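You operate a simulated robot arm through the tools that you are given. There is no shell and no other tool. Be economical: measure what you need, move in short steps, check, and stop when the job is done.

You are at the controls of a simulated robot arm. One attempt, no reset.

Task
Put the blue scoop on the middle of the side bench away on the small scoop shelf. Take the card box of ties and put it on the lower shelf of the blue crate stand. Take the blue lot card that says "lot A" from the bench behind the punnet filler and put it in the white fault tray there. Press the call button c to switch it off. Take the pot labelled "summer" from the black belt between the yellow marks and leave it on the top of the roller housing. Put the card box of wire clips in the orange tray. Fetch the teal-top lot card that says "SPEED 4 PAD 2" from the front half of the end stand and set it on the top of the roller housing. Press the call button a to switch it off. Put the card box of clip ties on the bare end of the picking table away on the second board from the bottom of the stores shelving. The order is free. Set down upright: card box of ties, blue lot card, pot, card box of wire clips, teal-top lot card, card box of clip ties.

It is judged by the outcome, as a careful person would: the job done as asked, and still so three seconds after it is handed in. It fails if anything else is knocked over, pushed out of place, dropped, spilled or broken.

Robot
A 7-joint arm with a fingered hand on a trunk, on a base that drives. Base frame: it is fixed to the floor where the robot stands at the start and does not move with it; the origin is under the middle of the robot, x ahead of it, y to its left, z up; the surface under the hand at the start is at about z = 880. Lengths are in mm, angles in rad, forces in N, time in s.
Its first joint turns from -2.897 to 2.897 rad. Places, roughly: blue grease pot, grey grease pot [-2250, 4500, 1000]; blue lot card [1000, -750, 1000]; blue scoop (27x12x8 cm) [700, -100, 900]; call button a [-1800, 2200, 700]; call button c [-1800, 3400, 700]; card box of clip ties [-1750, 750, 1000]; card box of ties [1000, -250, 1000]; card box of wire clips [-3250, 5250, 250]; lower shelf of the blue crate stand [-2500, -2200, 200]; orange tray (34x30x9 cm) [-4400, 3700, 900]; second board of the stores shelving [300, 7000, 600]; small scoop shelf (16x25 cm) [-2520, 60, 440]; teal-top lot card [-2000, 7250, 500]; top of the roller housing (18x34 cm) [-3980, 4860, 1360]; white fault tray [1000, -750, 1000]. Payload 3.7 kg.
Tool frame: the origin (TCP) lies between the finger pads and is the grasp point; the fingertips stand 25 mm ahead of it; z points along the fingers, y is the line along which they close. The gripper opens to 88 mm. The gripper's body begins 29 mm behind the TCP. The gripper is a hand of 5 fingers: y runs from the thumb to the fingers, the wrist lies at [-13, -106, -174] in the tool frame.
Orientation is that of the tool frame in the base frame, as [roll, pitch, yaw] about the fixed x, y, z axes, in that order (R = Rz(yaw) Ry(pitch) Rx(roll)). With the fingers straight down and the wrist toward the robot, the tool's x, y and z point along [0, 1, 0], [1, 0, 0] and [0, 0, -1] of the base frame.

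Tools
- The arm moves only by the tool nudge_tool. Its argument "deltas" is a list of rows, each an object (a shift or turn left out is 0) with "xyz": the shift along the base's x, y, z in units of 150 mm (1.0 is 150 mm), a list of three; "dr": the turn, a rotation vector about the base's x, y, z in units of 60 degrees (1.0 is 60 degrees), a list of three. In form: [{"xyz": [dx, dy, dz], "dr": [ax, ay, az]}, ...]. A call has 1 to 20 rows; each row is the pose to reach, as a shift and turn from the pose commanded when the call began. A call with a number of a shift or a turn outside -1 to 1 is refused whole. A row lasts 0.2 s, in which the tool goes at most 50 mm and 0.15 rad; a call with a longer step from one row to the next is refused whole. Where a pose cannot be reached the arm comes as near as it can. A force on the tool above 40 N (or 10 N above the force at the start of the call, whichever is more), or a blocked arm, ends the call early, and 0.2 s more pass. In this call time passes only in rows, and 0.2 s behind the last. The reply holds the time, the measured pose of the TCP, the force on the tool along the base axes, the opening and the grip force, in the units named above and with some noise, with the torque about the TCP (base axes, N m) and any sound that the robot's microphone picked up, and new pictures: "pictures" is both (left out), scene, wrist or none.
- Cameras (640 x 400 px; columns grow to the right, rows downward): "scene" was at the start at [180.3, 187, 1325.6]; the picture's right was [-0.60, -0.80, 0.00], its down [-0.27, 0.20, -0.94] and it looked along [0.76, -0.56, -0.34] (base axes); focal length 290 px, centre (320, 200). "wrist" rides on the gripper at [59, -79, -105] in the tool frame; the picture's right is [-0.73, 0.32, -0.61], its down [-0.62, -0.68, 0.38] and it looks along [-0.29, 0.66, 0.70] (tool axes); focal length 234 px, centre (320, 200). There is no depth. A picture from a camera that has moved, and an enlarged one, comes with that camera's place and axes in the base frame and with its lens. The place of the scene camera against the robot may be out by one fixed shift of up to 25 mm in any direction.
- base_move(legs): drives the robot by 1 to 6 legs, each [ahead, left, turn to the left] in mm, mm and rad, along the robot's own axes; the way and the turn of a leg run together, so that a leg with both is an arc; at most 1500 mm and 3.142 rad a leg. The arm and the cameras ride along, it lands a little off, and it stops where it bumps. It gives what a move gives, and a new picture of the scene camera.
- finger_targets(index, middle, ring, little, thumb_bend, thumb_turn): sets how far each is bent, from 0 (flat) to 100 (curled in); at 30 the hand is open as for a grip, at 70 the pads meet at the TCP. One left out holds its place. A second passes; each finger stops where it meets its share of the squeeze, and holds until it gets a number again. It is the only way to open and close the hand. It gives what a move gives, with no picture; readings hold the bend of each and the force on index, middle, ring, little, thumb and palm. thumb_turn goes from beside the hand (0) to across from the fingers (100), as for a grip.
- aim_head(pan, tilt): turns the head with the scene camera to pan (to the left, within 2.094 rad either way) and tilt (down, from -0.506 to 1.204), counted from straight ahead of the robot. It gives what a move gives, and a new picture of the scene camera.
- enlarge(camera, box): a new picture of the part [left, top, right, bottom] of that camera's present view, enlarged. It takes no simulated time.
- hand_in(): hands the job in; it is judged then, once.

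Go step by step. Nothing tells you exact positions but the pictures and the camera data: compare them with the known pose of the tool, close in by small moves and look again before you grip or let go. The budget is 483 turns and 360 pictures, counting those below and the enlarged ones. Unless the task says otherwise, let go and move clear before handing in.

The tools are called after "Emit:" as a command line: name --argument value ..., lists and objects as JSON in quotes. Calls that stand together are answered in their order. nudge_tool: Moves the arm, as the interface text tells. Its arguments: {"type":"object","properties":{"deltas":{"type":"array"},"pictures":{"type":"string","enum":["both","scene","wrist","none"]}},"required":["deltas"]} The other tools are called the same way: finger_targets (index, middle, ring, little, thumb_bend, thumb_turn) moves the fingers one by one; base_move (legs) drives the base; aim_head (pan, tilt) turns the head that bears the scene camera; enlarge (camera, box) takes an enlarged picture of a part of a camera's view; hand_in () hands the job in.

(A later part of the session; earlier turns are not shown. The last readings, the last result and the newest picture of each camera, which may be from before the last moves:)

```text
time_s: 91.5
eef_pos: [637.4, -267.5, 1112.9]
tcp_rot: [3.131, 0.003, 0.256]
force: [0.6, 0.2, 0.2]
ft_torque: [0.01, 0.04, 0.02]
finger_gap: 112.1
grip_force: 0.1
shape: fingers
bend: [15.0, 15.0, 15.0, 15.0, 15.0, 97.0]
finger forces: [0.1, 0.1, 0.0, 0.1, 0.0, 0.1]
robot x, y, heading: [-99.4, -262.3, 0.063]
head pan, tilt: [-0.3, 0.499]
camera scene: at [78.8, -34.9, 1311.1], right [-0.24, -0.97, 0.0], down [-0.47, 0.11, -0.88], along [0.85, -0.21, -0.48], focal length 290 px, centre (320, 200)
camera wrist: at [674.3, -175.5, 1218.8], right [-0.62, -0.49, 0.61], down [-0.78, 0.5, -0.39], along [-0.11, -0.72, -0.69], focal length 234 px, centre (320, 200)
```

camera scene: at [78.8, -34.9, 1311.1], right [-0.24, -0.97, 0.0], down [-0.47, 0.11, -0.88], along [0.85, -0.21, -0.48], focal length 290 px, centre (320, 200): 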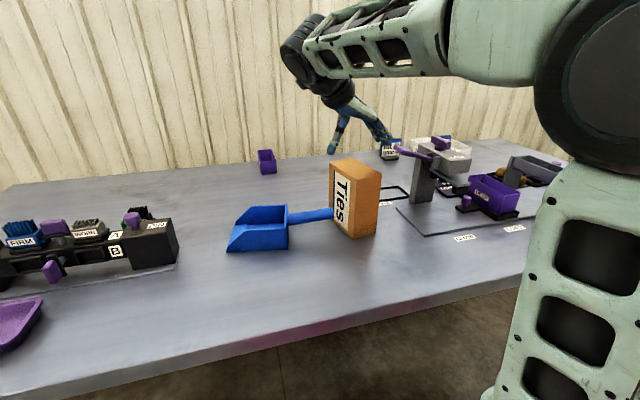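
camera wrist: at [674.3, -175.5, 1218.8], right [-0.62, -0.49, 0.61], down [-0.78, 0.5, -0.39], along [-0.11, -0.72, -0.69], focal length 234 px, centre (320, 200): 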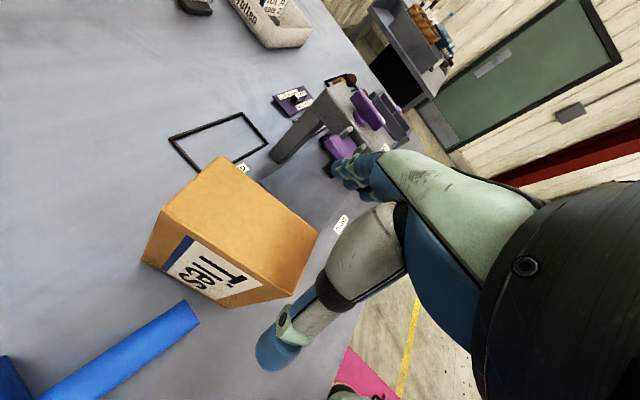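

Box top centre (669,-284), yaw 0.26. Descending so only the fingertips overlap the top ~33 mm.

Emit:
nudge_tool --deltas '[{"xyz": [0.05, -0.15, -0.1]}, {"xyz": [0.05, -0.15, -0.35]}, {"xyz": [0.05, -0.15, -0.5]}, {"xyz": [0.05, -0.15, -0.56]}, {"xyz": [0.05, -0.15, -0.56]}]'

Emit:
enlarge --camera "scene" --box '[260, 90, 420, 190]'

```text
time_s: 92.7
eef_pos: [644.0, -290.5, 1032.0]
tcp_rot: [3.13, 0.003, 0.257]
force: [0.0, -0.5, 0.1]
ft_torque: [-0.01, 0.01, -0.03]
finger_gap: 112.2
grip_force: 0.0
shape: fingers
bend: [15.0, 15.0, 15.0, 15.0, 15.0, 97.0]
finger forces: [0.0, 0.1, 0.0, 0.0, 0.1, 0.0]
robot x, y, heading: [-96.6, -260.1, 0.062]
head pan, tilt: [-0.3, 0.499]
camera scene: at [78.8, -34.9, 1311.1], right [-0.24, -0.97, 0.0], down [-0.47, 0.11, -0.88], along [0.85, -0.21, -0.48], focal length 290 px, centre (320, 200)
camera wrist: at [680.8, -199.4, 1136.5], right [-0.62, -0.49, 0.61], down [-0.78, 0.5, -0.39], along [-0.11, -0.72, -0.69], focal length 234 px, centre (320, 200)
```

scene: 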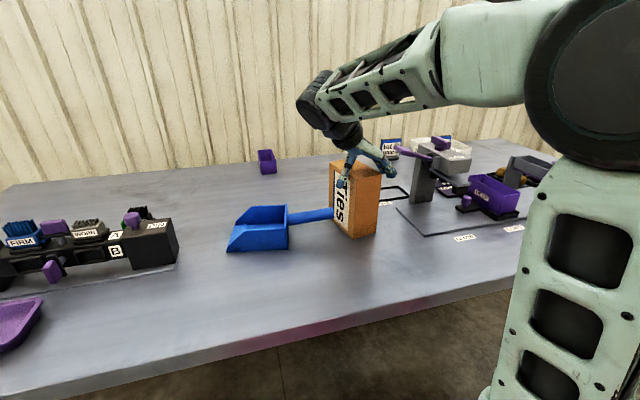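
wrist: 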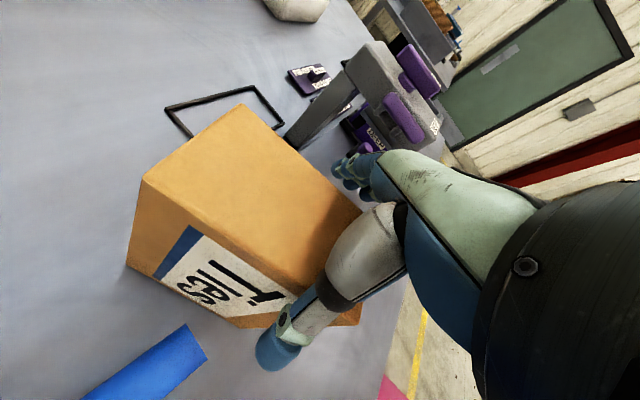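

```text
4.00 times, centred on (340, 140) of scene
camera zoom: at [78.8, -34.9, 1311.1], right [-0.24, -0.97, 0.0], down [-0.47, 0.11, -0.88], along [0.85, -0.21, -0.48], focal length 1160 px, centre (240, 440)
```

zoom: 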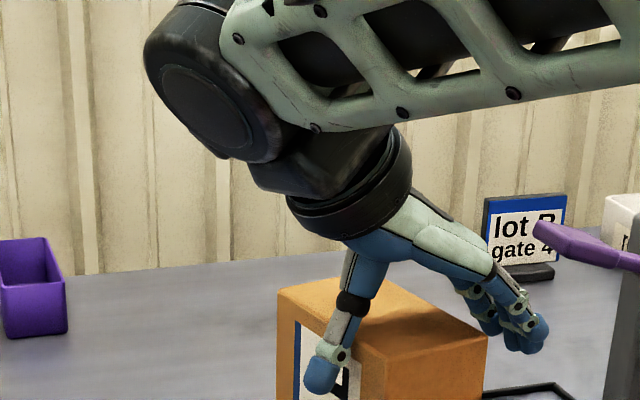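

Good straddle. Closing with moderate target and viewing.

Emit:
finger_targets --index 48 --middle 48 --ring 48 --little 48 --thumb_bend 48

Emit:
enlarge --camera "scene" --box '[260, 90, 420, 190]'

```text
time_s: 93.7
eef_pos: [643.0, -290.8, 1031.5]
tcp_rot: [3.129, 0.003, 0.257]
force: [-0.9, 0.1, 5.4]
ft_torque: [-0.21, -0.09, 0.11]
finger_gap: 76.8
grip_force: 19.0
shape: fingers
bend: [33.0, 43.0, 42.0, 48.0, 37.0, 97.0]
finger forces: [12.1, 3.6, 3.5, 0.0, 19.3, 0.1]
robot x, y, heading: [-98.5, -263.6, 0.065]
head pan, tilt: [-0.3, 0.499]
```

```text
4.00 times, centred on (340, 140) of scene
camera zoom: at [78.5, -34.9, 1311.1], right [-0.24, -0.97, 0.0], down [-0.47, 0.11, -0.88], along [0.85, -0.21, -0.48], focal length 1160 px, centre (240, 440)
```

zoom: 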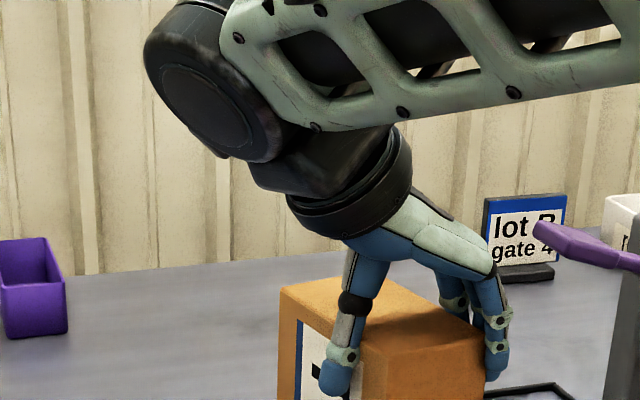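

Contact geometry looks good; squeezing more.

Emit:
finger_targets --index 50 --middle 62 --ring 62 --little 62 --thumb_bend 60

Emit:
nudge_tool --deltas '[{"xyz": [0, 0, 0.05]}, {"xyz": [0, 0, 0.15]}, {"xyz": [0, 0, 0.25]}]' --pictures "wrist"

Emit:
enlarge --camera "scene" --box '[260, 90, 420, 190]'

```text
time_s: 94.7
eef_pos: [643.8, -289.8, 1032.2]
tcp_rot: [3.131, 0.003, 0.256]
force: [1.0, -0.9, 7.7]
ft_torque: [-0.54, -0.14, 0.18]
finger_gap: 74.2
grip_force: 30.1
shape: fingers
bend: [33.0, 45.0, 44.0, 62.0, 43.0, 95.0]
finger forces: [14.9, 8.0, 8.9, 0.1, 29.9, 0.0]
robot x, y, heading: [-103.0, -258.3, 0.066]
head pan, tilt: [-0.3, 0.499]
```

```text
time_s: 95.5
eef_pos: [644.6, -291.8, 1067.9]
tcp_rot: [3.132, 0.004, 0.255]
force: [-0.3, -0.2, -3.0]
ft_torque: [-0.05, 0.04, -0.01]
finger_gap: 73.9
grip_force: 27.3
shape: fingers
bend: [33.0, 46.0, 45.0, 62.0, 45.0, 94.0]
finger forces: [12.2, 6.7, 7.3, 0.1, 28.5, 0.0]
robot x, y, heading: [-100.0, -262.0, 0.058]
head pan, tilt: [-0.3, 0.499]
camera wrist: at [681.3, -199.5, 1173.1], right [-0.62, -0.49, 0.61], down [-0.78, 0.5, -0.39], along [-0.11, -0.72, -0.69], focal length 234 px, centre (320, 200)
```

wrist: 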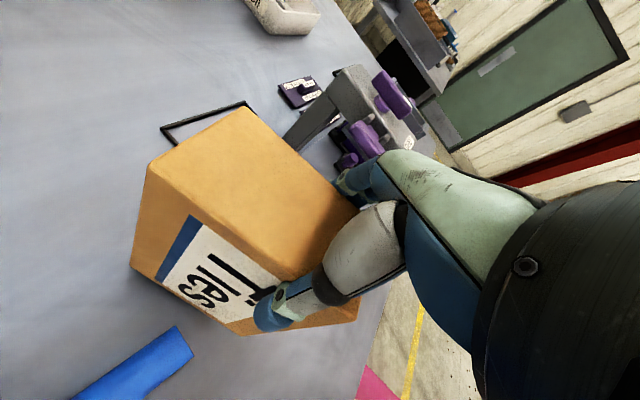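

```text
4.00 times, centred on (340, 140) of scene
camera zoom: at [78.8, -34.9, 1311.1], right [-0.24, -0.97, 0.0], down [-0.47, 0.11, -0.88], along [0.85, -0.21, -0.48], focal length 1160 px, centre (240, 440)
```

zoom: 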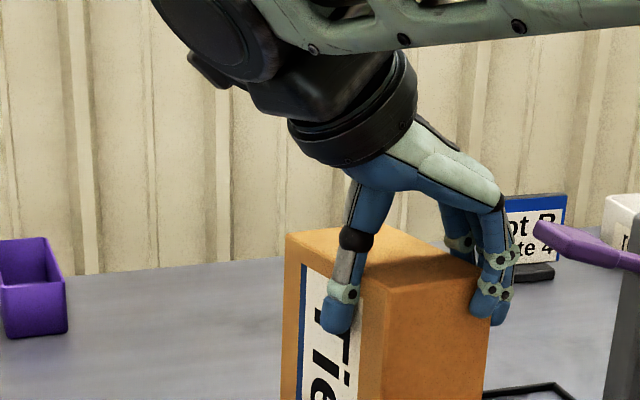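

Lifted. Increasing the squeeze for the drive.

Emit:
finger_targets --index 70 --middle 80 --ring 80 --thumb_bend 80

Emit:
nudge_tool --deltas '[{"xyz": [0, 0, 0.1]}, {"xyz": [-0.1, 0, 0.25]}, {"xyz": [-0.2, 0, 0.4]}]' --pictures "none"

Emit:
enlarge --camera "scene" --box '[240, 60, 440, 185]'

```text
time_s: 96.5
eef_pos: [645.1, -289.9, 1068.7]
tcp_rot: [3.131, 0.004, 0.257]
force: [-0.2, 0.1, -2.3]
ft_torque: [-0.03, 0.08, 0.03]
finger_gap: 66.1
grip_force: 26.8
shape: fingers
bend: [31.0, 47.0, 46.0, 62.0, 61.0, 94.0]
finger forces: [12.7, 6.6, 7.7, 0.1, 27.4, 0.1]
robot x, y, heading: [-98.8, -261.6, 0.062]
head pan, tilt: [-0.3, 0.499]
```

```text
time_s: 97.3
eef_pos: [613.9, -291.7, 1128.5]
tcp_rot: [3.134, 0.004, 0.255]
force: [0.4, 0.0, -3.0]
ft_torque: [-0.04, 0.08, -0.02]
finger_gap: 66.3
grip_force: 27.3
shape: fingers
bend: [31.0, 47.0, 46.0, 62.0, 61.0, 94.0]
finger forces: [12.6, 6.5, 7.5, 0.1, 27.3, 0.0]
robot x, y, heading: [-101.8, -264.1, 0.063]
head pan, tilt: [-0.3, 0.499]
```

```text
3.20 times, centred on (340, 122) of scene
camera zoom: at [79.0, -34.9, 1311.1], right [-0.24, -0.97, 0.0], down [-0.47, 0.11, -0.88], along [0.85, -0.21, -0.48], focal length 928 px, centre (256, 448)
```

zoom: 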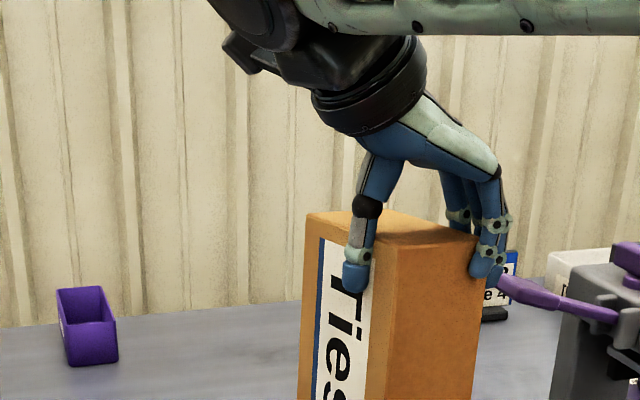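

Test a short backward drive while low over the bench.

Emit:
nudge_tool --deltas '[{"xyz": [-0.15, 0, -0.1]}, {"xyz": [-0.3, 0, -0.3]}, {"xyz": [-0.3, 0, -0.35]}]' --pictures "none"

Emit:
base_move --legs '[[-60, 0, 0]]'

```text
time_s: 98.1
eef_pos: [569.0, -290.5, 1075.2]
tcp_rot: [3.131, 0.003, 0.257]
force: [-0.5, -0.6, -2.0]
ft_torque: [-0.05, 0.11, -0.04]
finger_gap: 66.1
grip_force: 27.3
shape: fingers
bend: [31.0, 47.0, 46.0, 62.0, 61.0, 93.0]
finger forces: [12.8, 6.5, 7.6, 0.0, 27.3, 0.0]
robot x, y, heading: [-102.4, -261.6, 0.061]
head pan, tilt: [-0.3, 0.499]
```

```text
time_s: 99.1
eef_pos: [509.1, -294.6, 1075.8]
tcp_rot: [3.131, 0.002, 0.256]
force: [-0.5, 0.4, -2.7]
ft_torque: [-0.05, 0.07, 0.01]
finger_gap: 65.8
grip_force: 26.7
shape: fingers
bend: [31.0, 47.0, 46.0, 62.0, 61.0, 93.0]
finger forces: [12.8, 6.5, 7.4, 0.0, 27.2, 0.0]
robot x, y, heading: [-160.5, -268.6, 0.06]
head pan, tilt: [-0.3, 0.499]
camera scene: at [18.5, -38.6, 1311.1], right [-0.24, -0.97, 0.0], down [-0.47, 0.11, -0.88], along [0.85, -0.21, -0.48], focal length 290 px, centre (320, 200)
```

scene: 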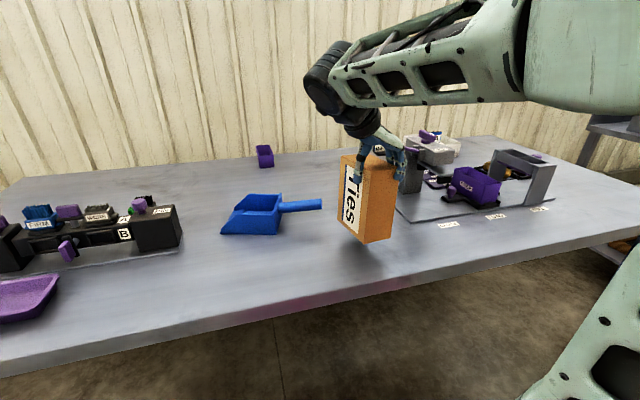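

Holding. Back away in short legs.

Emit:
base_move --legs '[[-100, 0, 0], [-200, 0, 0], [-250, 0, 0]]'

```text
time_s: 102.8
eef_pos: [-40.0, -327.5, 1074.9]
tcp_rot: [3.131, 0.002, 0.259]
force: [-0.2, 0.5, -3.4]
ft_torque: [-0.04, 0.06, 0.01]
finger_gap: 65.8
grip_force: 26.2
shape: fingers
bend: [31.0, 47.0, 46.0, 62.0, 61.0, 93.0]
finger forces: [12.7, 6.5, 7.5, 0.0, 27.1, 0.0]
robot x, y, heading: [-708.8, -299.1, 0.067]
head pan, tilt: [-0.3, 0.499]
camera scene: at [-531.4, -73.5, 1311.1], right [-0.23, -0.97, 0.0], down [-0.47, 0.11, -0.88], along [0.85, -0.2, -0.48], focal length 290 px, centre (320, 200)
```

scene: 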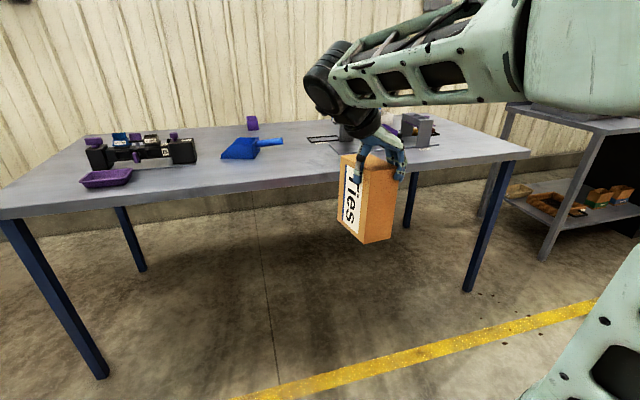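

Still held. Turning in small legs.

Emit:
base_move --legs '[[0, 0, -0.3], [0, 0, -0.4], [0, 0, -0.4]]'

Emit:
base_move --legs '[[0, 0, -0.4], [0, 0, -0.4], [0, 0, -0.4]]'

```text
time_s: 106.6
eef_pos: [-426.1, -909.2, 1075.5]
tcp_rot: [3.131, 0.004, -0.833]
force: [-0.7, -0.8, -2.8]
ft_torque: [0.02, 0.06, 0.0]
finger_gap: 66.0
grip_force: 26.4
shape: fingers
bend: [31.0, 47.0, 46.0, 62.0, 61.0, 93.0]
finger forces: [12.2, 6.5, 7.4, 0.0, 26.6, 0.1]
robot x, y, heading: [-708.1, -297.7, -1.026]
head pan, tilt: [-0.3, 0.499]
camera scene: at [-438.7, -341.4, 1311.1], right [-0.97, -0.24, 0.0], down [-0.12, 0.46, -0.88], along [0.21, -0.85, -0.48], focal length 290 px, centre (320, 200)
```

scene: 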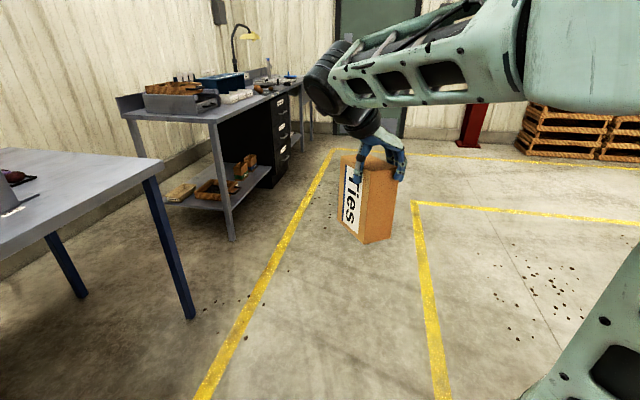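

```text
time_s: 110.5
eef_pos: [-1164.6, -794.7, 1075.9]
tcp_rot: [3.131, 0.005, -2.015]
force: [-0.6, 0.3, -2.2]
ft_torque: [0.06, 0.0, 0.03]
finger_gap: 65.9
grip_force: 26.4
shape: fingers
bend: [31.0, 47.0, 46.0, 62.0, 61.0, 93.0]
finger forces: [12.1, 6.5, 7.4, 0.0, 26.3, 0.1]
robot x, y, heading: [-712.1, -297.0, -2.213]
head pan, tilt: [-0.3, 0.499]
camera scene: at [-657.0, -551.7, 1311.1], right [-0.59, 0.81, 0.0], down [0.39, 0.28, -0.88], along [-0.71, -0.52, -0.48], focal length 290 px, centre (320, 200)
```

scene: 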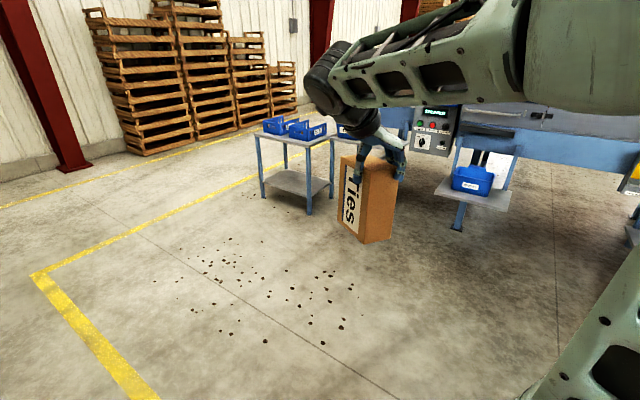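

The box is steady. The stand occupies x≈-2670..-2285, y≈-2394..-1880 with shelf z≈180, top ≈600. I'll drive to face it from its +x side.

Emit:
base_move --legs '[[300, 95, 0], [500, 160, 0], [500, 160, 0], [500, 160, 0]]'

Emit:
base_move --legs '[[0, 0, -0.3], [0, 0, -0.3], [0, 0, -0.32]]'

Emit:
aim_head --pan -0.2 --tilt 0.65

```text
time_s: 120.5
eef_pos: [-1752.5, -2576.3, 1075.8]
tcp_rot: [3.132, 0.003, -2.005]
force: [-0.4, 0.1, -3.6]
ft_torque: [0.07, -0.07, 0.01]
finger_gap: 65.9
grip_force: 26.1
shape: fingers
bend: [31.0, 47.0, 46.0, 62.0, 61.0, 93.0]
finger forces: [12.0, 6.4, 7.4, 0.0, 26.3, 0.0]
robot x, y, heading: [-1301.3, -2076.2, -2.201]
head pan, tilt: [-0.3, 0.499]
camera scene: at [-1246.0, -2329.2, 1311.1], right [-0.6, 0.8, 0.0], down [0.38, 0.29, -0.88], along [-0.7, -0.52, -0.48], focal length 290 px, centre (320, 200)
```

scene: 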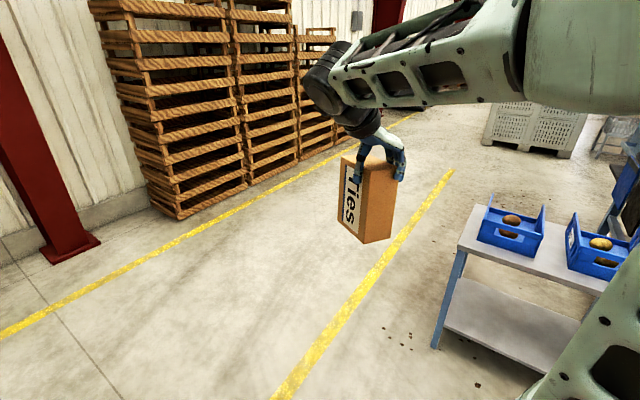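

```text
time_s: 123.9
eef_pos: [-1968.4, -2018.2, 1075.2]
tcp_rot: [3.132, 0.003, -2.934]
force: [0.0, 1.1, -2.8]
ft_torque: [-0.02, -0.05, -0.04]
finger_gap: 65.9
grip_force: 25.6
shape: fingers
bend: [31.0, 47.0, 46.0, 62.0, 61.0, 93.0]
finger forces: [12.0, 6.4, 7.3, 0.1, 26.1, 0.0]
robot x, y, heading: [-1297.0, -2080.8, -3.124]
head pan, tilt: [-0.3, 0.499]
camera scene: at [-1479.8, -2261.9, 1311.1], right [0.28, 0.96, 0.0], down [0.46, -0.14, -0.88], along [-0.84, 0.25, -0.48], focal length 290 px, centre (320, 200)
```

scene: 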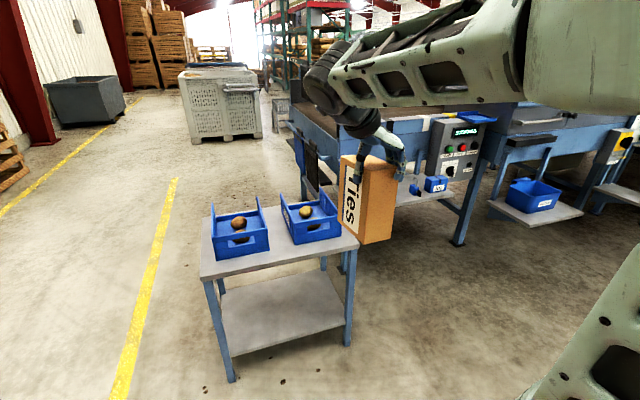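

```text
time_s: 124.6
eef_pos: [-1969.3, -2016.5, 1075.9]
tcp_rot: [3.131, 0.003, -2.931]
force: [0.2, 0.5, -3.3]
ft_torque: [0.02, -0.09, 0.02]
finger_gap: 65.8
grip_force: 26.2
shape: fingers
bend: [31.0, 47.0, 46.0, 62.0, 61.0, 93.0]
finger forces: [12.0, 6.4, 7.4, 0.0, 26.1, 0.1]
robot x, y, heading: [-1302.9, -2080.0, -3.126]
head pan, tilt: [-0.201, 0.649]
camera scene: at [-1477.8, -2271.4, 1297.8], right [0.19, 0.98, 0.0], down [0.59, -0.11, -0.8], along [-0.78, 0.15, -0.6], focal length 290 px, centre (320, 200)
```

scene: 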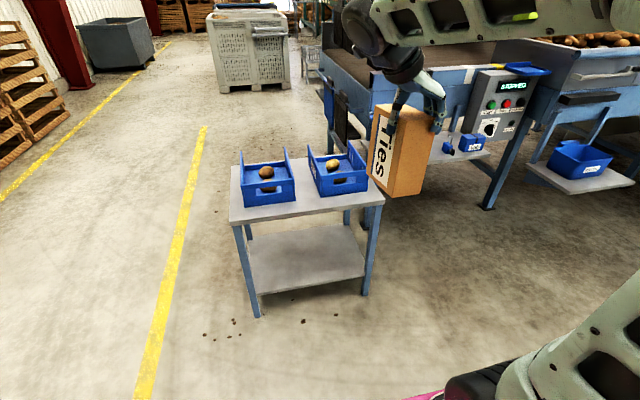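

Stand front edge runs from (-2284,-2400) to (-2311,-1860), lower shelf z≈150, top ≈600. Now yaw the hand ~169° so the label's up direction will end up up after tilting forward.

Emit:
nudge_tool --deltas '[{"dr": [0, 0, 0.12]}, {"dr": [0, 0, 0.26]}, {"dr": [0, 0, 0.4]}, {"dr": [0, 0, 0.54]}, {"dr": [0, 0, 0.68]}, {"dr": [0, 0, 0.82]}, {"dr": [0, 0, 0.96]}]' --pictures "none"

Emit:
nudge_tool --deltas '[{"dr": [0, 0, 0.14]}, {"dr": [0, 0, 0.28]}, {"dr": [0, 0, 0.42]}, {"dr": [0, 0, 0.56]}, {"dr": [0, 0, 0.7]}, {"dr": [0, 0, 0.84]}, {"dr": [0, 0, 0.96]}]' --pictures "none"

Emit:
nudge_tool --deltas '[{"dr": [0, 0, 0.14]}, {"dr": [0, 0, 0.28]}, {"dr": [0, 0, 0.42]}, {"dr": [0, 0, 0.56]}, {"dr": [0, 0, 0.7]}, {"dr": [0, 0, 0.84]}, {"dr": [0, 0, 0.89]}]' --pictures "scene"

```text
time_s: 126.2
eef_pos: [-1969.0, -2016.9, 1075.5]
tcp_rot: [3.131, 0.003, -1.926]
force: [0.1, -0.1, -2.8]
ft_torque: [0.09, -0.04, 0.03]
finger_gap: 65.5
grip_force: 25.7
shape: fingers
bend: [31.0, 47.0, 46.0, 62.0, 61.0, 93.0]
finger forces: [12.0, 6.4, 7.2, 0.0, 26.0, 0.0]
robot x, y, heading: [-1302.4, -2080.5, -3.124]
head pan, tilt: [-0.201, 0.649]
```

```text
time_s: 127.8
eef_pos: [-1968.4, -2017.9, 1074.6]
tcp_rot: [3.133, 0.003, -0.919]
force: [-0.6, 0.7, -2.4]
ft_torque: [0.06, 0.09, 0.02]
finger_gap: 65.6
grip_force: 26.3
shape: fingers
bend: [31.0, 47.0, 46.0, 62.0, 61.0, 93.0]
finger forces: [12.1, 6.3, 7.3, 0.1, 26.0, 0.0]
robot x, y, heading: [-1296.9, -2080.2, -3.13]
head pan, tilt: [-0.201, 0.649]
```

```text
time_s: 129.4
eef_pos: [-1970.0, -2017.1, 1075.5]
tcp_rot: [3.131, 0.003, 0.011]
force: [-0.3, 0.2, -2.7]
ft_torque: [-0.04, 0.1, 0.01]
finger_gap: 65.7
grip_force: 25.6
shape: fingers
bend: [31.0, 47.0, 46.0, 62.0, 61.0, 93.0]
finger forces: [12.0, 6.3, 7.2, 0.0, 25.8, 0.0]
robot x, y, heading: [-1301.9, -2079.6, -3.126]
head pan, tilt: [-0.201, 0.649]
camera scene: at [-1477.8, -2271.4, 1297.7], right [0.19, 0.98, 0.0], down [0.59, -0.11, -0.8], along [-0.78, 0.15, -0.6], focal length 290 px, centre (320, 200)
```

scene: 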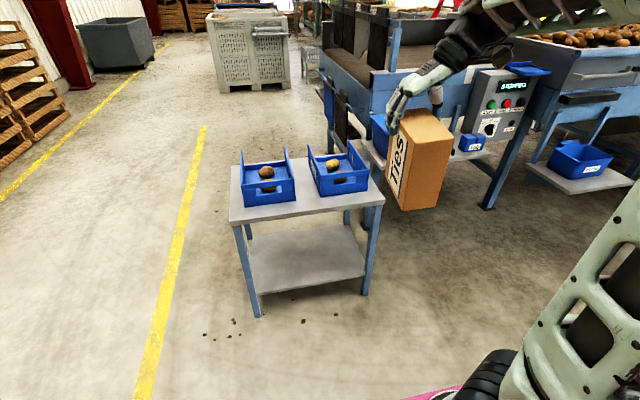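

Zooming to check the label direction.

Emit:
enlarge --camera "scene" --box '[350, 50, 510, 220]'

```text
2.35 times, centred on (430, 135) of scene
camera zoom: at [-1477.8, -2271.4, 1297.7], right [0.19, 0.98, 0.0], down [0.59, -0.11, -0.8], along [-0.78, 0.15, -0.6], focal length 682 px, centre (61, 353)
```

zoom: 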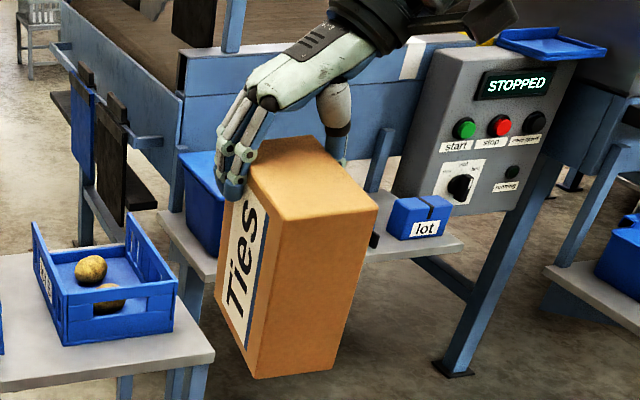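

Text-up now points away from the robot — right for tilting. Tilt forward 90° while lowering.

Emit:
nudge_tool --deltas '[{"xyz": [0, -0.1, -0.1], "dr": [0, 0.12, 0]}, {"xyz": [0, -0.2, -0.2], "dr": [0, 0.26, 0]}, {"xyz": [0, -0.3, -0.3], "dr": [0, 0.4, 0]}, {"xyz": [0, -0.4, -0.4], "dr": [0, 0.54, 0]}, {"xyz": [0, -0.5, -0.6], "dr": [0, 0.68, 0]}, {"xyz": [0, -0.6, -0.8], "dr": [0, 0.82, 0]}, {"xyz": [0, -0.7, -1.0], "dr": [0, 0.95, 0]}]' --pictures "scene"

```text
time_s: 131.2
eef_pos: [-1983.8, -2023.9, 924.7]
tcp_rot: [-3.137, 0.994, -0.218]
force: [-0.2, 0.3, -4.1]
ft_torque: [-0.04, -0.16, 0.02]
finger_gap: 65.9
grip_force: 27.0
shape: fingers
bend: [30.0, 47.0, 47.0, 62.0, 63.0, 92.0]
finger forces: [13.1, 6.5, 7.6, 0.0, 26.7, 0.0]
robot x, y, heading: [-1303.5, -2081.3, -3.126]
head pan, tilt: [-0.201, 0.649]
stopped in row 7: the arm was blocked; the commanded pose is now the measured one
camera scene: at [-1477.6, -2271.9, 1297.7], right [0.18, 0.98, 0.0], down [0.59, -0.11, -0.8], along [-0.78, 0.15, -0.6], focal length 290 px, centre (320, 200)
```

scene: 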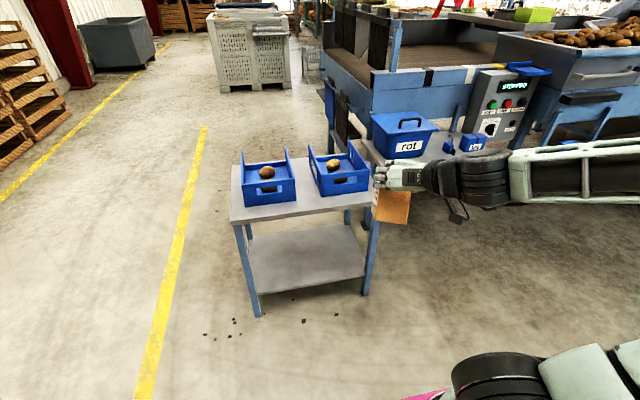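

The arm swung its elbow out to the right and was blocked. I need to look there.

Emit:
aim_head --pan -0.8 --tilt 0.6

Emit:
enlarge --camera "scene" --box '[0, 40, 200, 240]'

```text
time_s: 132.2
eef_pos: [-1982.7, -2026.6, 924.9]
tcp_rot: [-3.136, 0.995, -0.216]
force: [0.1, 0.3, -2.5]
ft_torque: [-0.07, -0.14, -0.01]
finger_gap: 65.8
grip_force: 26.9
shape: fingers
bend: [30.0, 47.0, 47.0, 62.0, 63.0, 92.0]
finger forces: [13.0, 6.4, 7.6, 0.1, 26.7, 0.0]
robot x, y, heading: [-1300.9, -2079.6, -3.13]
head pan, tilt: [-0.799, 0.6]
camera scene: at [-1454.6, -2225.4, 1302.0], right [0.71, 0.71, 0.0], down [0.4, -0.4, -0.82], along [-0.58, 0.58, -0.57], focal length 290 px, centre (320, 200)
```

scene: 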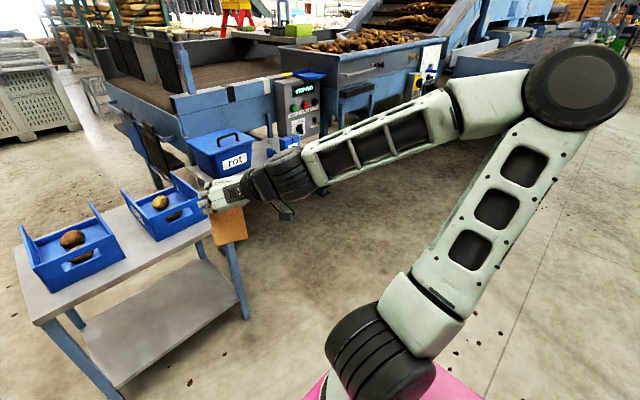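

```text
2.00 times, centred on (100, 140) of scene
camera zoom: at [-1454.6, -2225.4, 1302.0], right [0.71, 0.71, 0.0], down [0.4, -0.4, -0.82], along [-0.58, 0.58, -0.57], focal length 580 px, centre (760, 320)
```

zoom: 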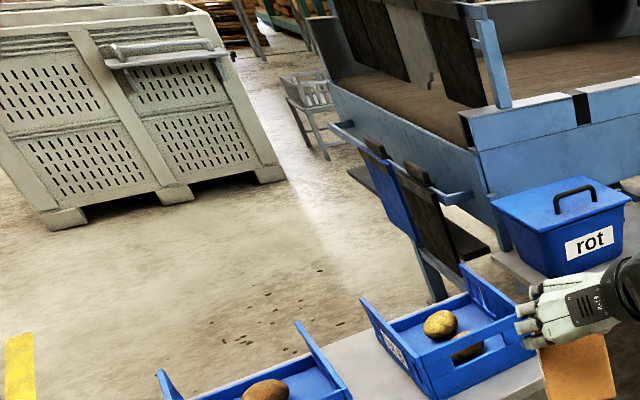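

The elbow just swung sideways (joint limit), nothing was hit. A 57° tilt is enough: I'll set the leading bottom edge on the shelf and let the box pivot flat in the pinch. Lowering in front of the stand first.

Emit:
nudge_tool --deltas '[{"xyz": [0, -0.1, -0.2]}, {"xyz": [0, -0.2, -0.5]}, {"xyz": [0, -0.3, -0.8]}, {"xyz": [0, -0.3, -1.0]}]' --pictures "none"

Emit:
nudge_tool --deltas '[{"xyz": [0, -0.1, -0.2]}, {"xyz": [0, -0.2, -0.5]}, {"xyz": [0, -0.3, -0.8]}, {"xyz": [0, -0.3, -1.0]}]' --pictures "scene"

```text
time_s: 133.2
eef_pos: [-2047.1, -2067.1, 791.1]
tcp_rot: [-3.133, 0.995, -0.214]
force: [0.9, 0.1, -3.1]
ft_torque: [-0.05, -0.14, 0.03]
finger_gap: 66.0
grip_force: 25.8
shape: fingers
bend: [30.0, 47.0, 47.0, 62.0, 63.0, 92.0]
finger forces: [12.4, 6.2, 7.2, 0.1, 25.6, 0.0]
out of reach, approached as far as the arm can: row 1, 2, 3, 4
robot x, y, heading: [-1299.4, -2081.3, -3.123]
head pan, tilt: [-0.799, 0.6]
```

```text
time_s: 134.2
eef_pos: [-2049.2, -2110.9, 642.0]
tcp_rot: [-3.137, 0.993, -0.216]
force: [-0.1, 0.2, -3.2]
ft_torque: [-0.03, -0.17, -0.01]
finger_gap: 65.8
grip_force: 26.5
shape: fingers
bend: [30.0, 47.0, 47.0, 62.0, 63.0, 92.0]
finger forces: [12.8, 6.4, 7.2, 0.0, 26.3, 0.1]
out of reach, approached as far as the arm can: row 1, 2, 3
robot x, y, heading: [-1301.9, -2077.4, -3.122]
head pan, tilt: [-0.799, 0.6]
camera scene: at [-1454.5, -2225.4, 1302.0], right [0.71, 0.71, 0.0], down [0.4, -0.4, -0.82], along [-0.58, 0.58, -0.57], focal length 290 px, centre (320, 200)
```

scene: 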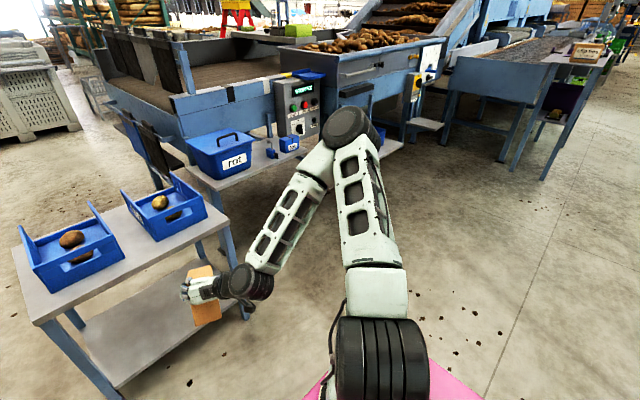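

Elbow is clear of the machine. Continue down to z≈345.

Emit:
nudge_tool --deltas '[{"xyz": [0, 0, -0.25]}, {"xyz": [0, 0, -0.5]}, {"xyz": [0, 0, -0.75]}, {"xyz": [0, 0, -1.0]}]' --pictures "none"

Emit:
nudge_tool --deltas '[{"xyz": [0, 0, -0.25]}, {"xyz": [0, 0, -0.5]}, {"xyz": [0, 0, -0.75]}, {"xyz": [0, 0, -0.95]}]' --pictures "none"

Emit:
aim_head --pan -0.25 --tilt 0.75

```text
time_s: 135.2
eef_pos: [-2050.1, -2111.8, 494.6]
tcp_rot: [-3.136, 0.996, -0.214]
force: [0.4, 1.1, -2.2]
ft_torque: [-0.04, -0.16, 0.0]
finger_gap: 65.9
grip_force: 26.1
shape: fingers
bend: [30.0, 47.0, 47.0, 62.0, 63.0, 92.0]
finger forces: [12.8, 6.4, 7.2, 0.0, 26.3, 0.0]
robot x, y, heading: [-1303.4, -2079.0, -3.124]
head pan, tilt: [-0.799, 0.6]
```

```text
time_s: 136.2
eef_pos: [-2067.6, -2112.4, 416.7]
tcp_rot: [-3.136, 0.994, -0.216]
force: [-0.3, 0.6, -3.1]
ft_torque: [-0.05, -0.11, 0.0]
finger_gap: 65.8
grip_force: 26.3
shape: fingers
bend: [30.0, 47.0, 47.0, 62.0, 63.0, 92.0]
finger forces: [12.9, 6.4, 7.1, 0.0, 26.3, 0.0]
out of reach, approached as far as the arm can: row 2, 3, 4
robot x, y, heading: [-1303.2, -2080.1, -3.12]
head pan, tilt: [-0.799, 0.6]
```

```text
time_s: 137.2
eef_pos: [-2068.4, -2111.2, 416.2]
tcp_rot: [-3.132, 0.993, -0.211]
force: [-0.4, -0.4, -2.8]
ft_torque: [-0.03, -0.15, 0.02]
finger_gap: 66.1
grip_force: 26.5
shape: fingers
bend: [30.0, 47.0, 47.0, 62.0, 63.0, 92.0]
finger forces: [12.9, 6.4, 7.2, 0.1, 26.3, 0.0]
robot x, y, heading: [-1301.7, -2078.0, -3.125]
head pan, tilt: [-0.25, 0.75]
camera scene: at [-1472.6, -2268.5, 1289.1], right [0.23, 0.97, 0.0], down [0.66, -0.16, -0.73], along [-0.71, 0.17, -0.68], focal length 290 px, centre (320, 200)
```

scene: 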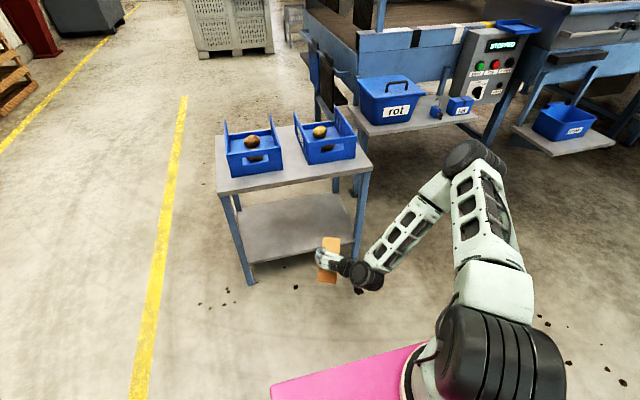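

Further down needs more reach; move forward and down together.

Emit:
nudge_tool --deltas '[{"xyz": [-0.2, 0, -0.15]}, {"xyz": [-0.4, 0, -0.3]}, {"xyz": [-0.65, 0, -0.45]}, {"xyz": [-0.9, 0, -0.5]}]' --pictures "scene"

```text
time_s: 138.2
eef_pos: [-2203.3, -2113.4, 383.3]
tcp_rot: [-3.129, 0.994, -0.209]
force: [-0.6, 0.4, -3.8]
ft_torque: [-0.03, -0.12, 0.0]
finger_gap: 65.9
grip_force: 25.9
shape: fingers
bend: [30.0, 47.0, 47.0, 62.0, 63.0, 92.0]
finger forces: [13.0, 6.4, 7.1, 0.0, 26.2, 0.0]
out of reach, approached as far as the arm can: row 1, 2, 3, 4
robot x, y, heading: [-1300.6, -2077.9, -3.123]
head pan, tilt: [-0.25, 0.75]
camera scene: at [-1472.6, -2268.6, 1289.1], right [0.23, 0.97, 0.0], down [0.66, -0.16, -0.73], along [-0.71, 0.17, -0.68], focal length 290 px, centre (320, 200)
```

scene: 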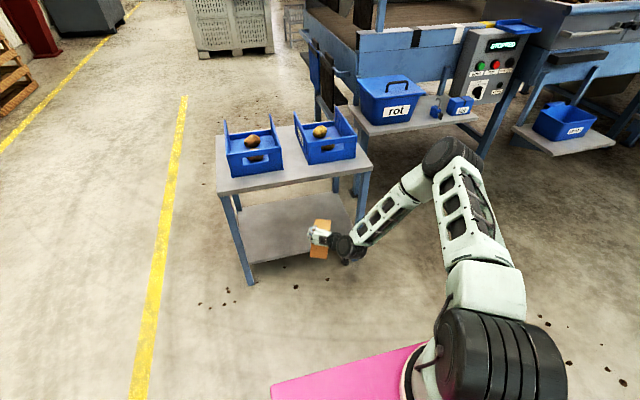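

Continuing forward and down.

Emit:
nudge_tool --deltas '[{"xyz": [-0.25, 0, -0.1]}, {"xyz": [-0.5, 0, -0.2]}, {"xyz": [-0.75, 0, -0.3]}, {"xyz": [-0.9, 0, -0.4]}]' --pictures "scene"

Emit:
enlarge --camera "scene" --box '[200, 150, 400, 290]'

```text
time_s: 139.2
eef_pos: [-2298.2, -2117.0, 388.1]
tcp_rot: [-3.131, 0.993, -0.211]
force: [0.2, -0.9, -3.5]
ft_torque: [-0.06, -0.11, -0.01]
finger_gap: 66.1
grip_force: 26.2
shape: fingers
bend: [30.0, 47.0, 47.0, 62.0, 63.0, 92.0]
finger forces: [12.8, 6.5, 7.0, 0.0, 26.2, 0.1]
out of reach, approached as far as the arm can: row 1, 2, 3, 4
robot x, y, heading: [-1299.4, -2079.9, -3.128]
head pan, tilt: [-0.25, 0.75]
camera scene: at [-1472.6, -2268.6, 1289.1], right [0.23, 0.97, 0.0], down [0.66, -0.16, -0.73], along [-0.71, 0.17, -0.68], focal length 290 px, centre (320, 200)
```

scene: 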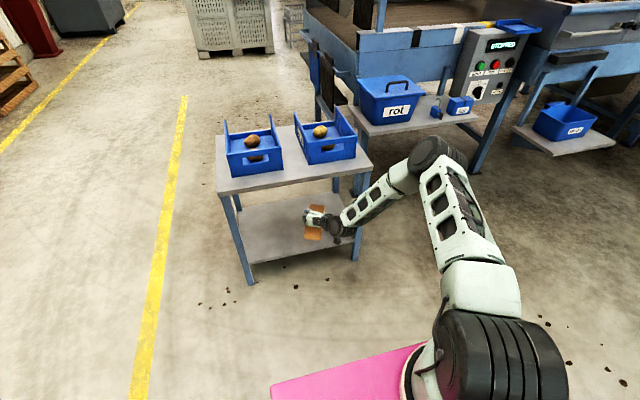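

```text
2.86 times, centred on (300, 220) of scene
camera zoom: at [-1472.6, -2268.6, 1289.1], right [0.23, 0.97, 0.0], down [0.66, -0.16, -0.73], along [-0.71, 0.17, -0.68], focal length 829 px, centre (377, 143)
```

zoom: 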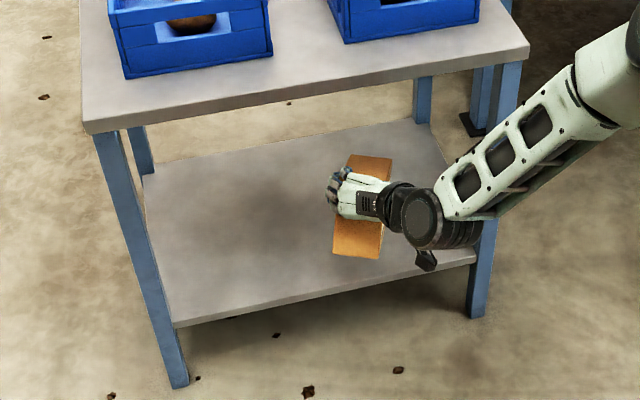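

Hand roll seems the limit. Let me turn the hand ~23° more to its right while lowering.

Emit:
nudge_tool --deltas '[{"xyz": [0, -0.05, 0], "dr": [0, 0, -0.12]}, {"xyz": [0, -0.1, -0.1], "dr": [0, 0, -0.24]}, {"xyz": [0, -0.15, -0.25], "dr": [0, 0, -0.36]}, {"xyz": [0, -0.2, -0.4], "dr": [0, 0, -0.4]}]' --pictures "none"

Emit:
enlarge --camera "scene" --box '[200, 150, 400, 290]'

```text
time_s: 140.2
eef_pos: [-2283.0, -2127.6, 384.6]
tcp_rot: [-3.134, 0.995, -0.633]
force: [0.5, 0.7, -2.6]
ft_torque: [-0.1, -0.1, -0.01]
finger_gap: 65.8
grip_force: 25.9
shape: fingers
bend: [30.0, 47.0, 47.0, 62.0, 63.0, 92.0]
finger forces: [12.7, 6.3, 6.9, 0.0, 26.0, 0.0]
out of reach, approached as far as the arm can: row 2, 3, 4
robot x, y, heading: [-1299.7, -2078.0, -3.128]
head pan, tilt: [-0.25, 0.75]
```

```text
2.86 times, centred on (300, 220) of scene
camera zoom: at [-1472.6, -2268.7, 1289.1], right [0.23, 0.97, 0.0], down [0.66, -0.16, -0.73], along [-0.71, 0.17, -0.68], focal length 829 px, centre (377, 143)
```

zoom: 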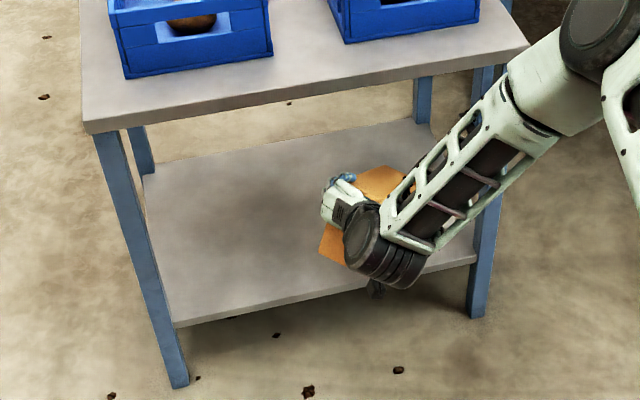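

The low limit stays. I'll withdraw, untilt, and test whether a natural hand-down pose (wrist toward robot) can get low enough at the shelf.

Emit:
nudge_tool --deltas '[{"xyz": [0.3, 0, 0.05]}, {"xyz": [0.6, 0, 0.2]}, {"xyz": [0.9, 0, 0.4]}, {"xyz": [1.0, 0, 0.6]}]' --pictures "none"

Emit:
nudge_tool --deltas '[{"xyz": [0.1, 0, 0.1], "dr": [-0.07, -0.1, 0]}, {"xyz": [0.2, 0, 0.2], "dr": [-0.15, -0.2, 0]}, {"xyz": [0.2, 0, 0.4], "dr": [-0.23, -0.3, 0]}, {"xyz": [0.2, 0, 0.6], "dr": [-0.3, -0.41, 0]}, {"xyz": [0.2, 0, 0.8], "dr": [-0.38, -0.52, 0]}, {"xyz": [0.2, 0, 0.8], "dr": [-0.46, -0.63, 0]}, {"xyz": [0.2, 0, 0.8], "dr": [-0.54, -0.74, 0]}, {"xyz": [0.2, 0, 0.8], "dr": [-0.563, -0.766, 0]}]' --pictures "none"

Emit:
nudge_tool --deltas '[{"dr": [0, 0, -0.13]}, {"dr": [0, 0, -0.26]}, {"dr": [0, 0, -0.39]}, {"dr": [0, 0, -0.52]}, {"dr": [0, 0, -0.65]}, {"dr": [0, 0, -0.78]}, {"dr": [0, 0, -0.88]}]' --pictures "scene"

```text
refused: row 2 steps farther than a row can; nothing moved
```

```text
time_s: 142.0
eef_pos: [-2254.9, -2126.8, 505.5]
tcp_rot: [-3.135, -0.003, -0.633]
force: [0.3, 0.5, -3.5]
ft_torque: [0.03, 0.06, -0.01]
finger_gap: 65.8
grip_force: 26.0
shape: fingers
bend: [31.0, 47.0, 47.0, 62.0, 63.0, 93.0]
finger forces: [11.9, 6.6, 7.7, 0.1, 26.3, 0.1]
robot x, y, heading: [-1297.3, -2077.6, -3.13]
head pan, tilt: [-0.25, 0.75]
```

```text
time_s: 143.6
eef_pos: [-2255.9, -2127.5, 507.5]
tcp_rot: [-3.136, 0.002, -1.555]
force: [-0.8, -0.4, -3.0]
ft_torque: [0.08, 0.03, 0.02]
finger_gap: 65.4
grip_force: 25.1
shape: fingers
bend: [31.0, 47.0, 47.0, 62.0, 63.0, 93.0]
finger forces: [11.8, 6.4, 7.6, 0.0, 25.7, 0.0]
robot x, y, heading: [-1305.5, -2078.8, -3.126]
head pan, tilt: [-0.25, 0.75]
camera scene: at [-1472.6, -2268.6, 1289.1], right [0.23, 0.97, 0.0], down [0.66, -0.16, -0.73], along [-0.71, 0.17, -0.68], focal length 290 px, centre (320, 200)
```

scene: 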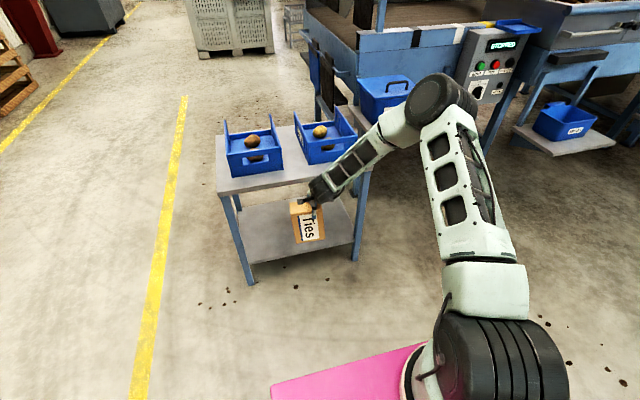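

No contact. Back off 90 mm and test how low this natural pose goes.

Emit:
nudge_tool --deltas '[{"xyz": [0.3, 0, 0]}, {"xyz": [0.6, 0, 0]}, {"xyz": [0.6, 0, -0.3]}, {"xyz": [0.6, 0, -0.6]}, {"xyz": [0.6, 0, -0.9]}]' --pictures "none"

Emit:
nudge_tool --deltas '[{"xyz": [0, 0, -0.3]}, {"xyz": [0, 0, -0.6]}, {"xyz": [0, 0, -0.7]}]' --pictures "scene"

```text
time_s: 144.8
eef_pos: [-2164.0, -2125.5, 371.0]
tcp_rot: [-3.135, 0.001, -1.555]
force: [0.2, -0.2, -2.7]
ft_torque: [0.09, 0.02, 0.03]
finger_gap: 65.3
grip_force: 24.8
shape: fingers
bend: [31.0, 47.0, 47.0, 62.0, 63.0, 93.0]
finger forces: [11.9, 6.5, 7.3, 0.0, 25.5, 0.0]
robot x, y, heading: [-1299.1, -2078.8, -3.126]
head pan, tilt: [-0.25, 0.75]
```

```text
time_s: 145.6
eef_pos: [-2164.2, -2126.7, 313.4]
tcp_rot: [-3.134, 0.0, -1.555]
force: [-0.3, -0.5, -2.7]
ft_torque: [0.07, 0.02, 0.01]
finger_gap: 65.5
grip_force: 25.1
shape: fingers
bend: [31.0, 47.0, 47.0, 62.0, 63.0, 93.0]
finger forces: [11.7, 6.4, 7.3, 0.1, 25.5, 0.1]
out of reach, approached as far as the arm can: row 2, 3
robot x, y, heading: [-1304.4, -2075.8, -3.13]
head pan, tilt: [-0.25, 0.75]
camera scene: at [-1472.5, -2268.7, 1289.1], right [0.23, 0.97, 0.0], down [0.66, -0.16, -0.73], along [-0.71, 0.17, -0.68], focal length 290 px, centre (320, 200)
```

scene: 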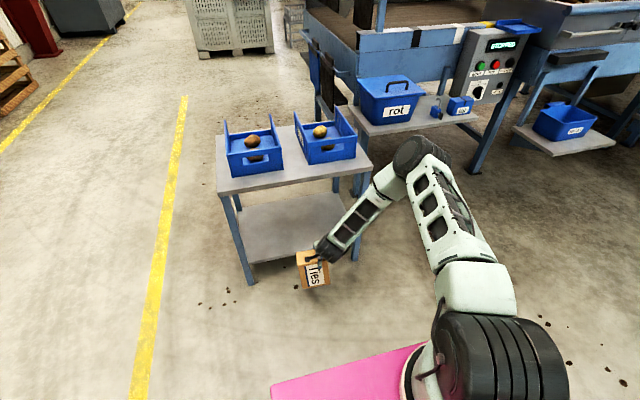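

The wrist bottoms out near z≈485, maybe because the elbow is swung sideways. Raise to see whether the elbow returns to normal, then descend again.

Emit:
nudge_tool --deltas '[{"xyz": [0.1, 0, 0.3]}, {"xyz": [0.2, 0, 0.6]}, {"xyz": [0.3, 0, 0.9]}, {"xyz": [0.4, 0, 1.0]}]' --pictures "none"

Emit:
nudge_tool --deltas '[{"xyz": [0.1, 0, 0.3]}, {"xyz": [0.2, 0, 0.6]}, {"xyz": [0.3, 0, 0.9]}, {"xyz": [0.4, 0, 1.0]}]' --pictures "none"

Emit:
nudge_tool --deltas '[{"xyz": [0.1, 0, 0.3]}, {"xyz": [0.2, 0, 0.6]}, {"xyz": [0.3, 0, 0.9]}, {"xyz": [0.4, 0, 1.0]}]' --pictures "none"

Emit:
nudge_tool --deltas '[{"xyz": [0.1, 0, 0.3]}, {"xyz": [0.2, 0, 0.6]}, {"xyz": [0.3, 0, 0.9]}, {"xyz": [0.4, 0, 1.0]}]' --pictures "scene"

```text
time_s: 146.6
eef_pos: [-2105.9, -2125.8, 464.4]
tcp_rot: [-3.137, 0.001, -1.553]
force: [0.0, -0.6, -2.8]
ft_torque: [0.09, 0.02, 0.0]
finger_gap: 65.6
grip_force: 25.0
shape: fingers
bend: [31.0, 47.0, 47.0, 62.0, 63.0, 93.0]
finger forces: [11.5, 6.3, 7.2, 0.1, 25.2, 0.0]
robot x, y, heading: [-1302.8, -2078.8, -3.127]
head pan, tilt: [-0.25, 0.75]
```

```text
time_s: 147.6
eef_pos: [-2046.3, -2125.8, 609.2]
tcp_rot: [-3.135, -0.001, -1.555]
force: [-0.6, -0.1, -3.7]
ft_torque: [0.07, 0.04, 0.0]
finger_gap: 65.8
grip_force: 24.7
shape: fingers
bend: [31.0, 48.0, 47.0, 62.0, 63.0, 93.0]
finger forces: [11.4, 6.2, 7.2, 0.0, 24.9, 0.0]
robot x, y, heading: [-1296.9, -2076.4, -3.124]
head pan, tilt: [-0.25, 0.75]
```

```text
time_s: 148.6
eef_pos: [-1984.8, -2125.7, 763.3]
tcp_rot: [-3.135, -0.002, -1.555]
force: [0.2, -0.4, -2.3]
ft_torque: [0.12, 0.02, -0.02]
finger_gap: 65.4
grip_force: 24.8
shape: fingers
bend: [31.0, 48.0, 47.0, 62.0, 63.0, 93.0]
finger forces: [11.3, 6.2, 7.0, 0.0, 24.7, 0.0]
robot x, y, heading: [-1304.3, -2077.5, -3.128]
head pan, tilt: [-0.25, 0.75]
```

```text
time_s: 149.6
eef_pos: [-1925.3, -2126.9, 911.9]
tcp_rot: [-3.135, 0.002, -1.555]
force: [1.2, 0.7, -3.2]
ft_torque: [0.06, 0.03, -0.04]
finger_gap: 65.1
grip_force: 25.8
shape: fingers
bend: [31.0, 48.0, 47.0, 62.0, 62.0, 93.0]
finger forces: [11.3, 6.3, 7.6, 0.1, 25.2, 0.0]
robot x, y, heading: [-1299.9, -2079.8, -3.126]
head pan, tilt: [-0.25, 0.75]
camera scene: at [-1472.5, -2268.8, 1289.1], right [0.23, 0.97, 0.0], down [0.66, -0.16, -0.73], along [-0.71, 0.17, -0.68], focal length 290 px, centre (320, 200)
```

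scene: 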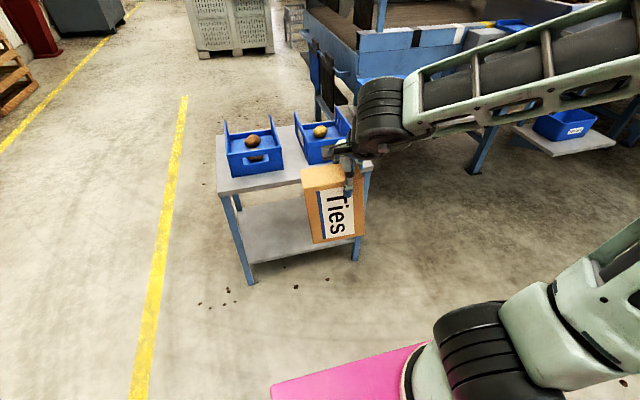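

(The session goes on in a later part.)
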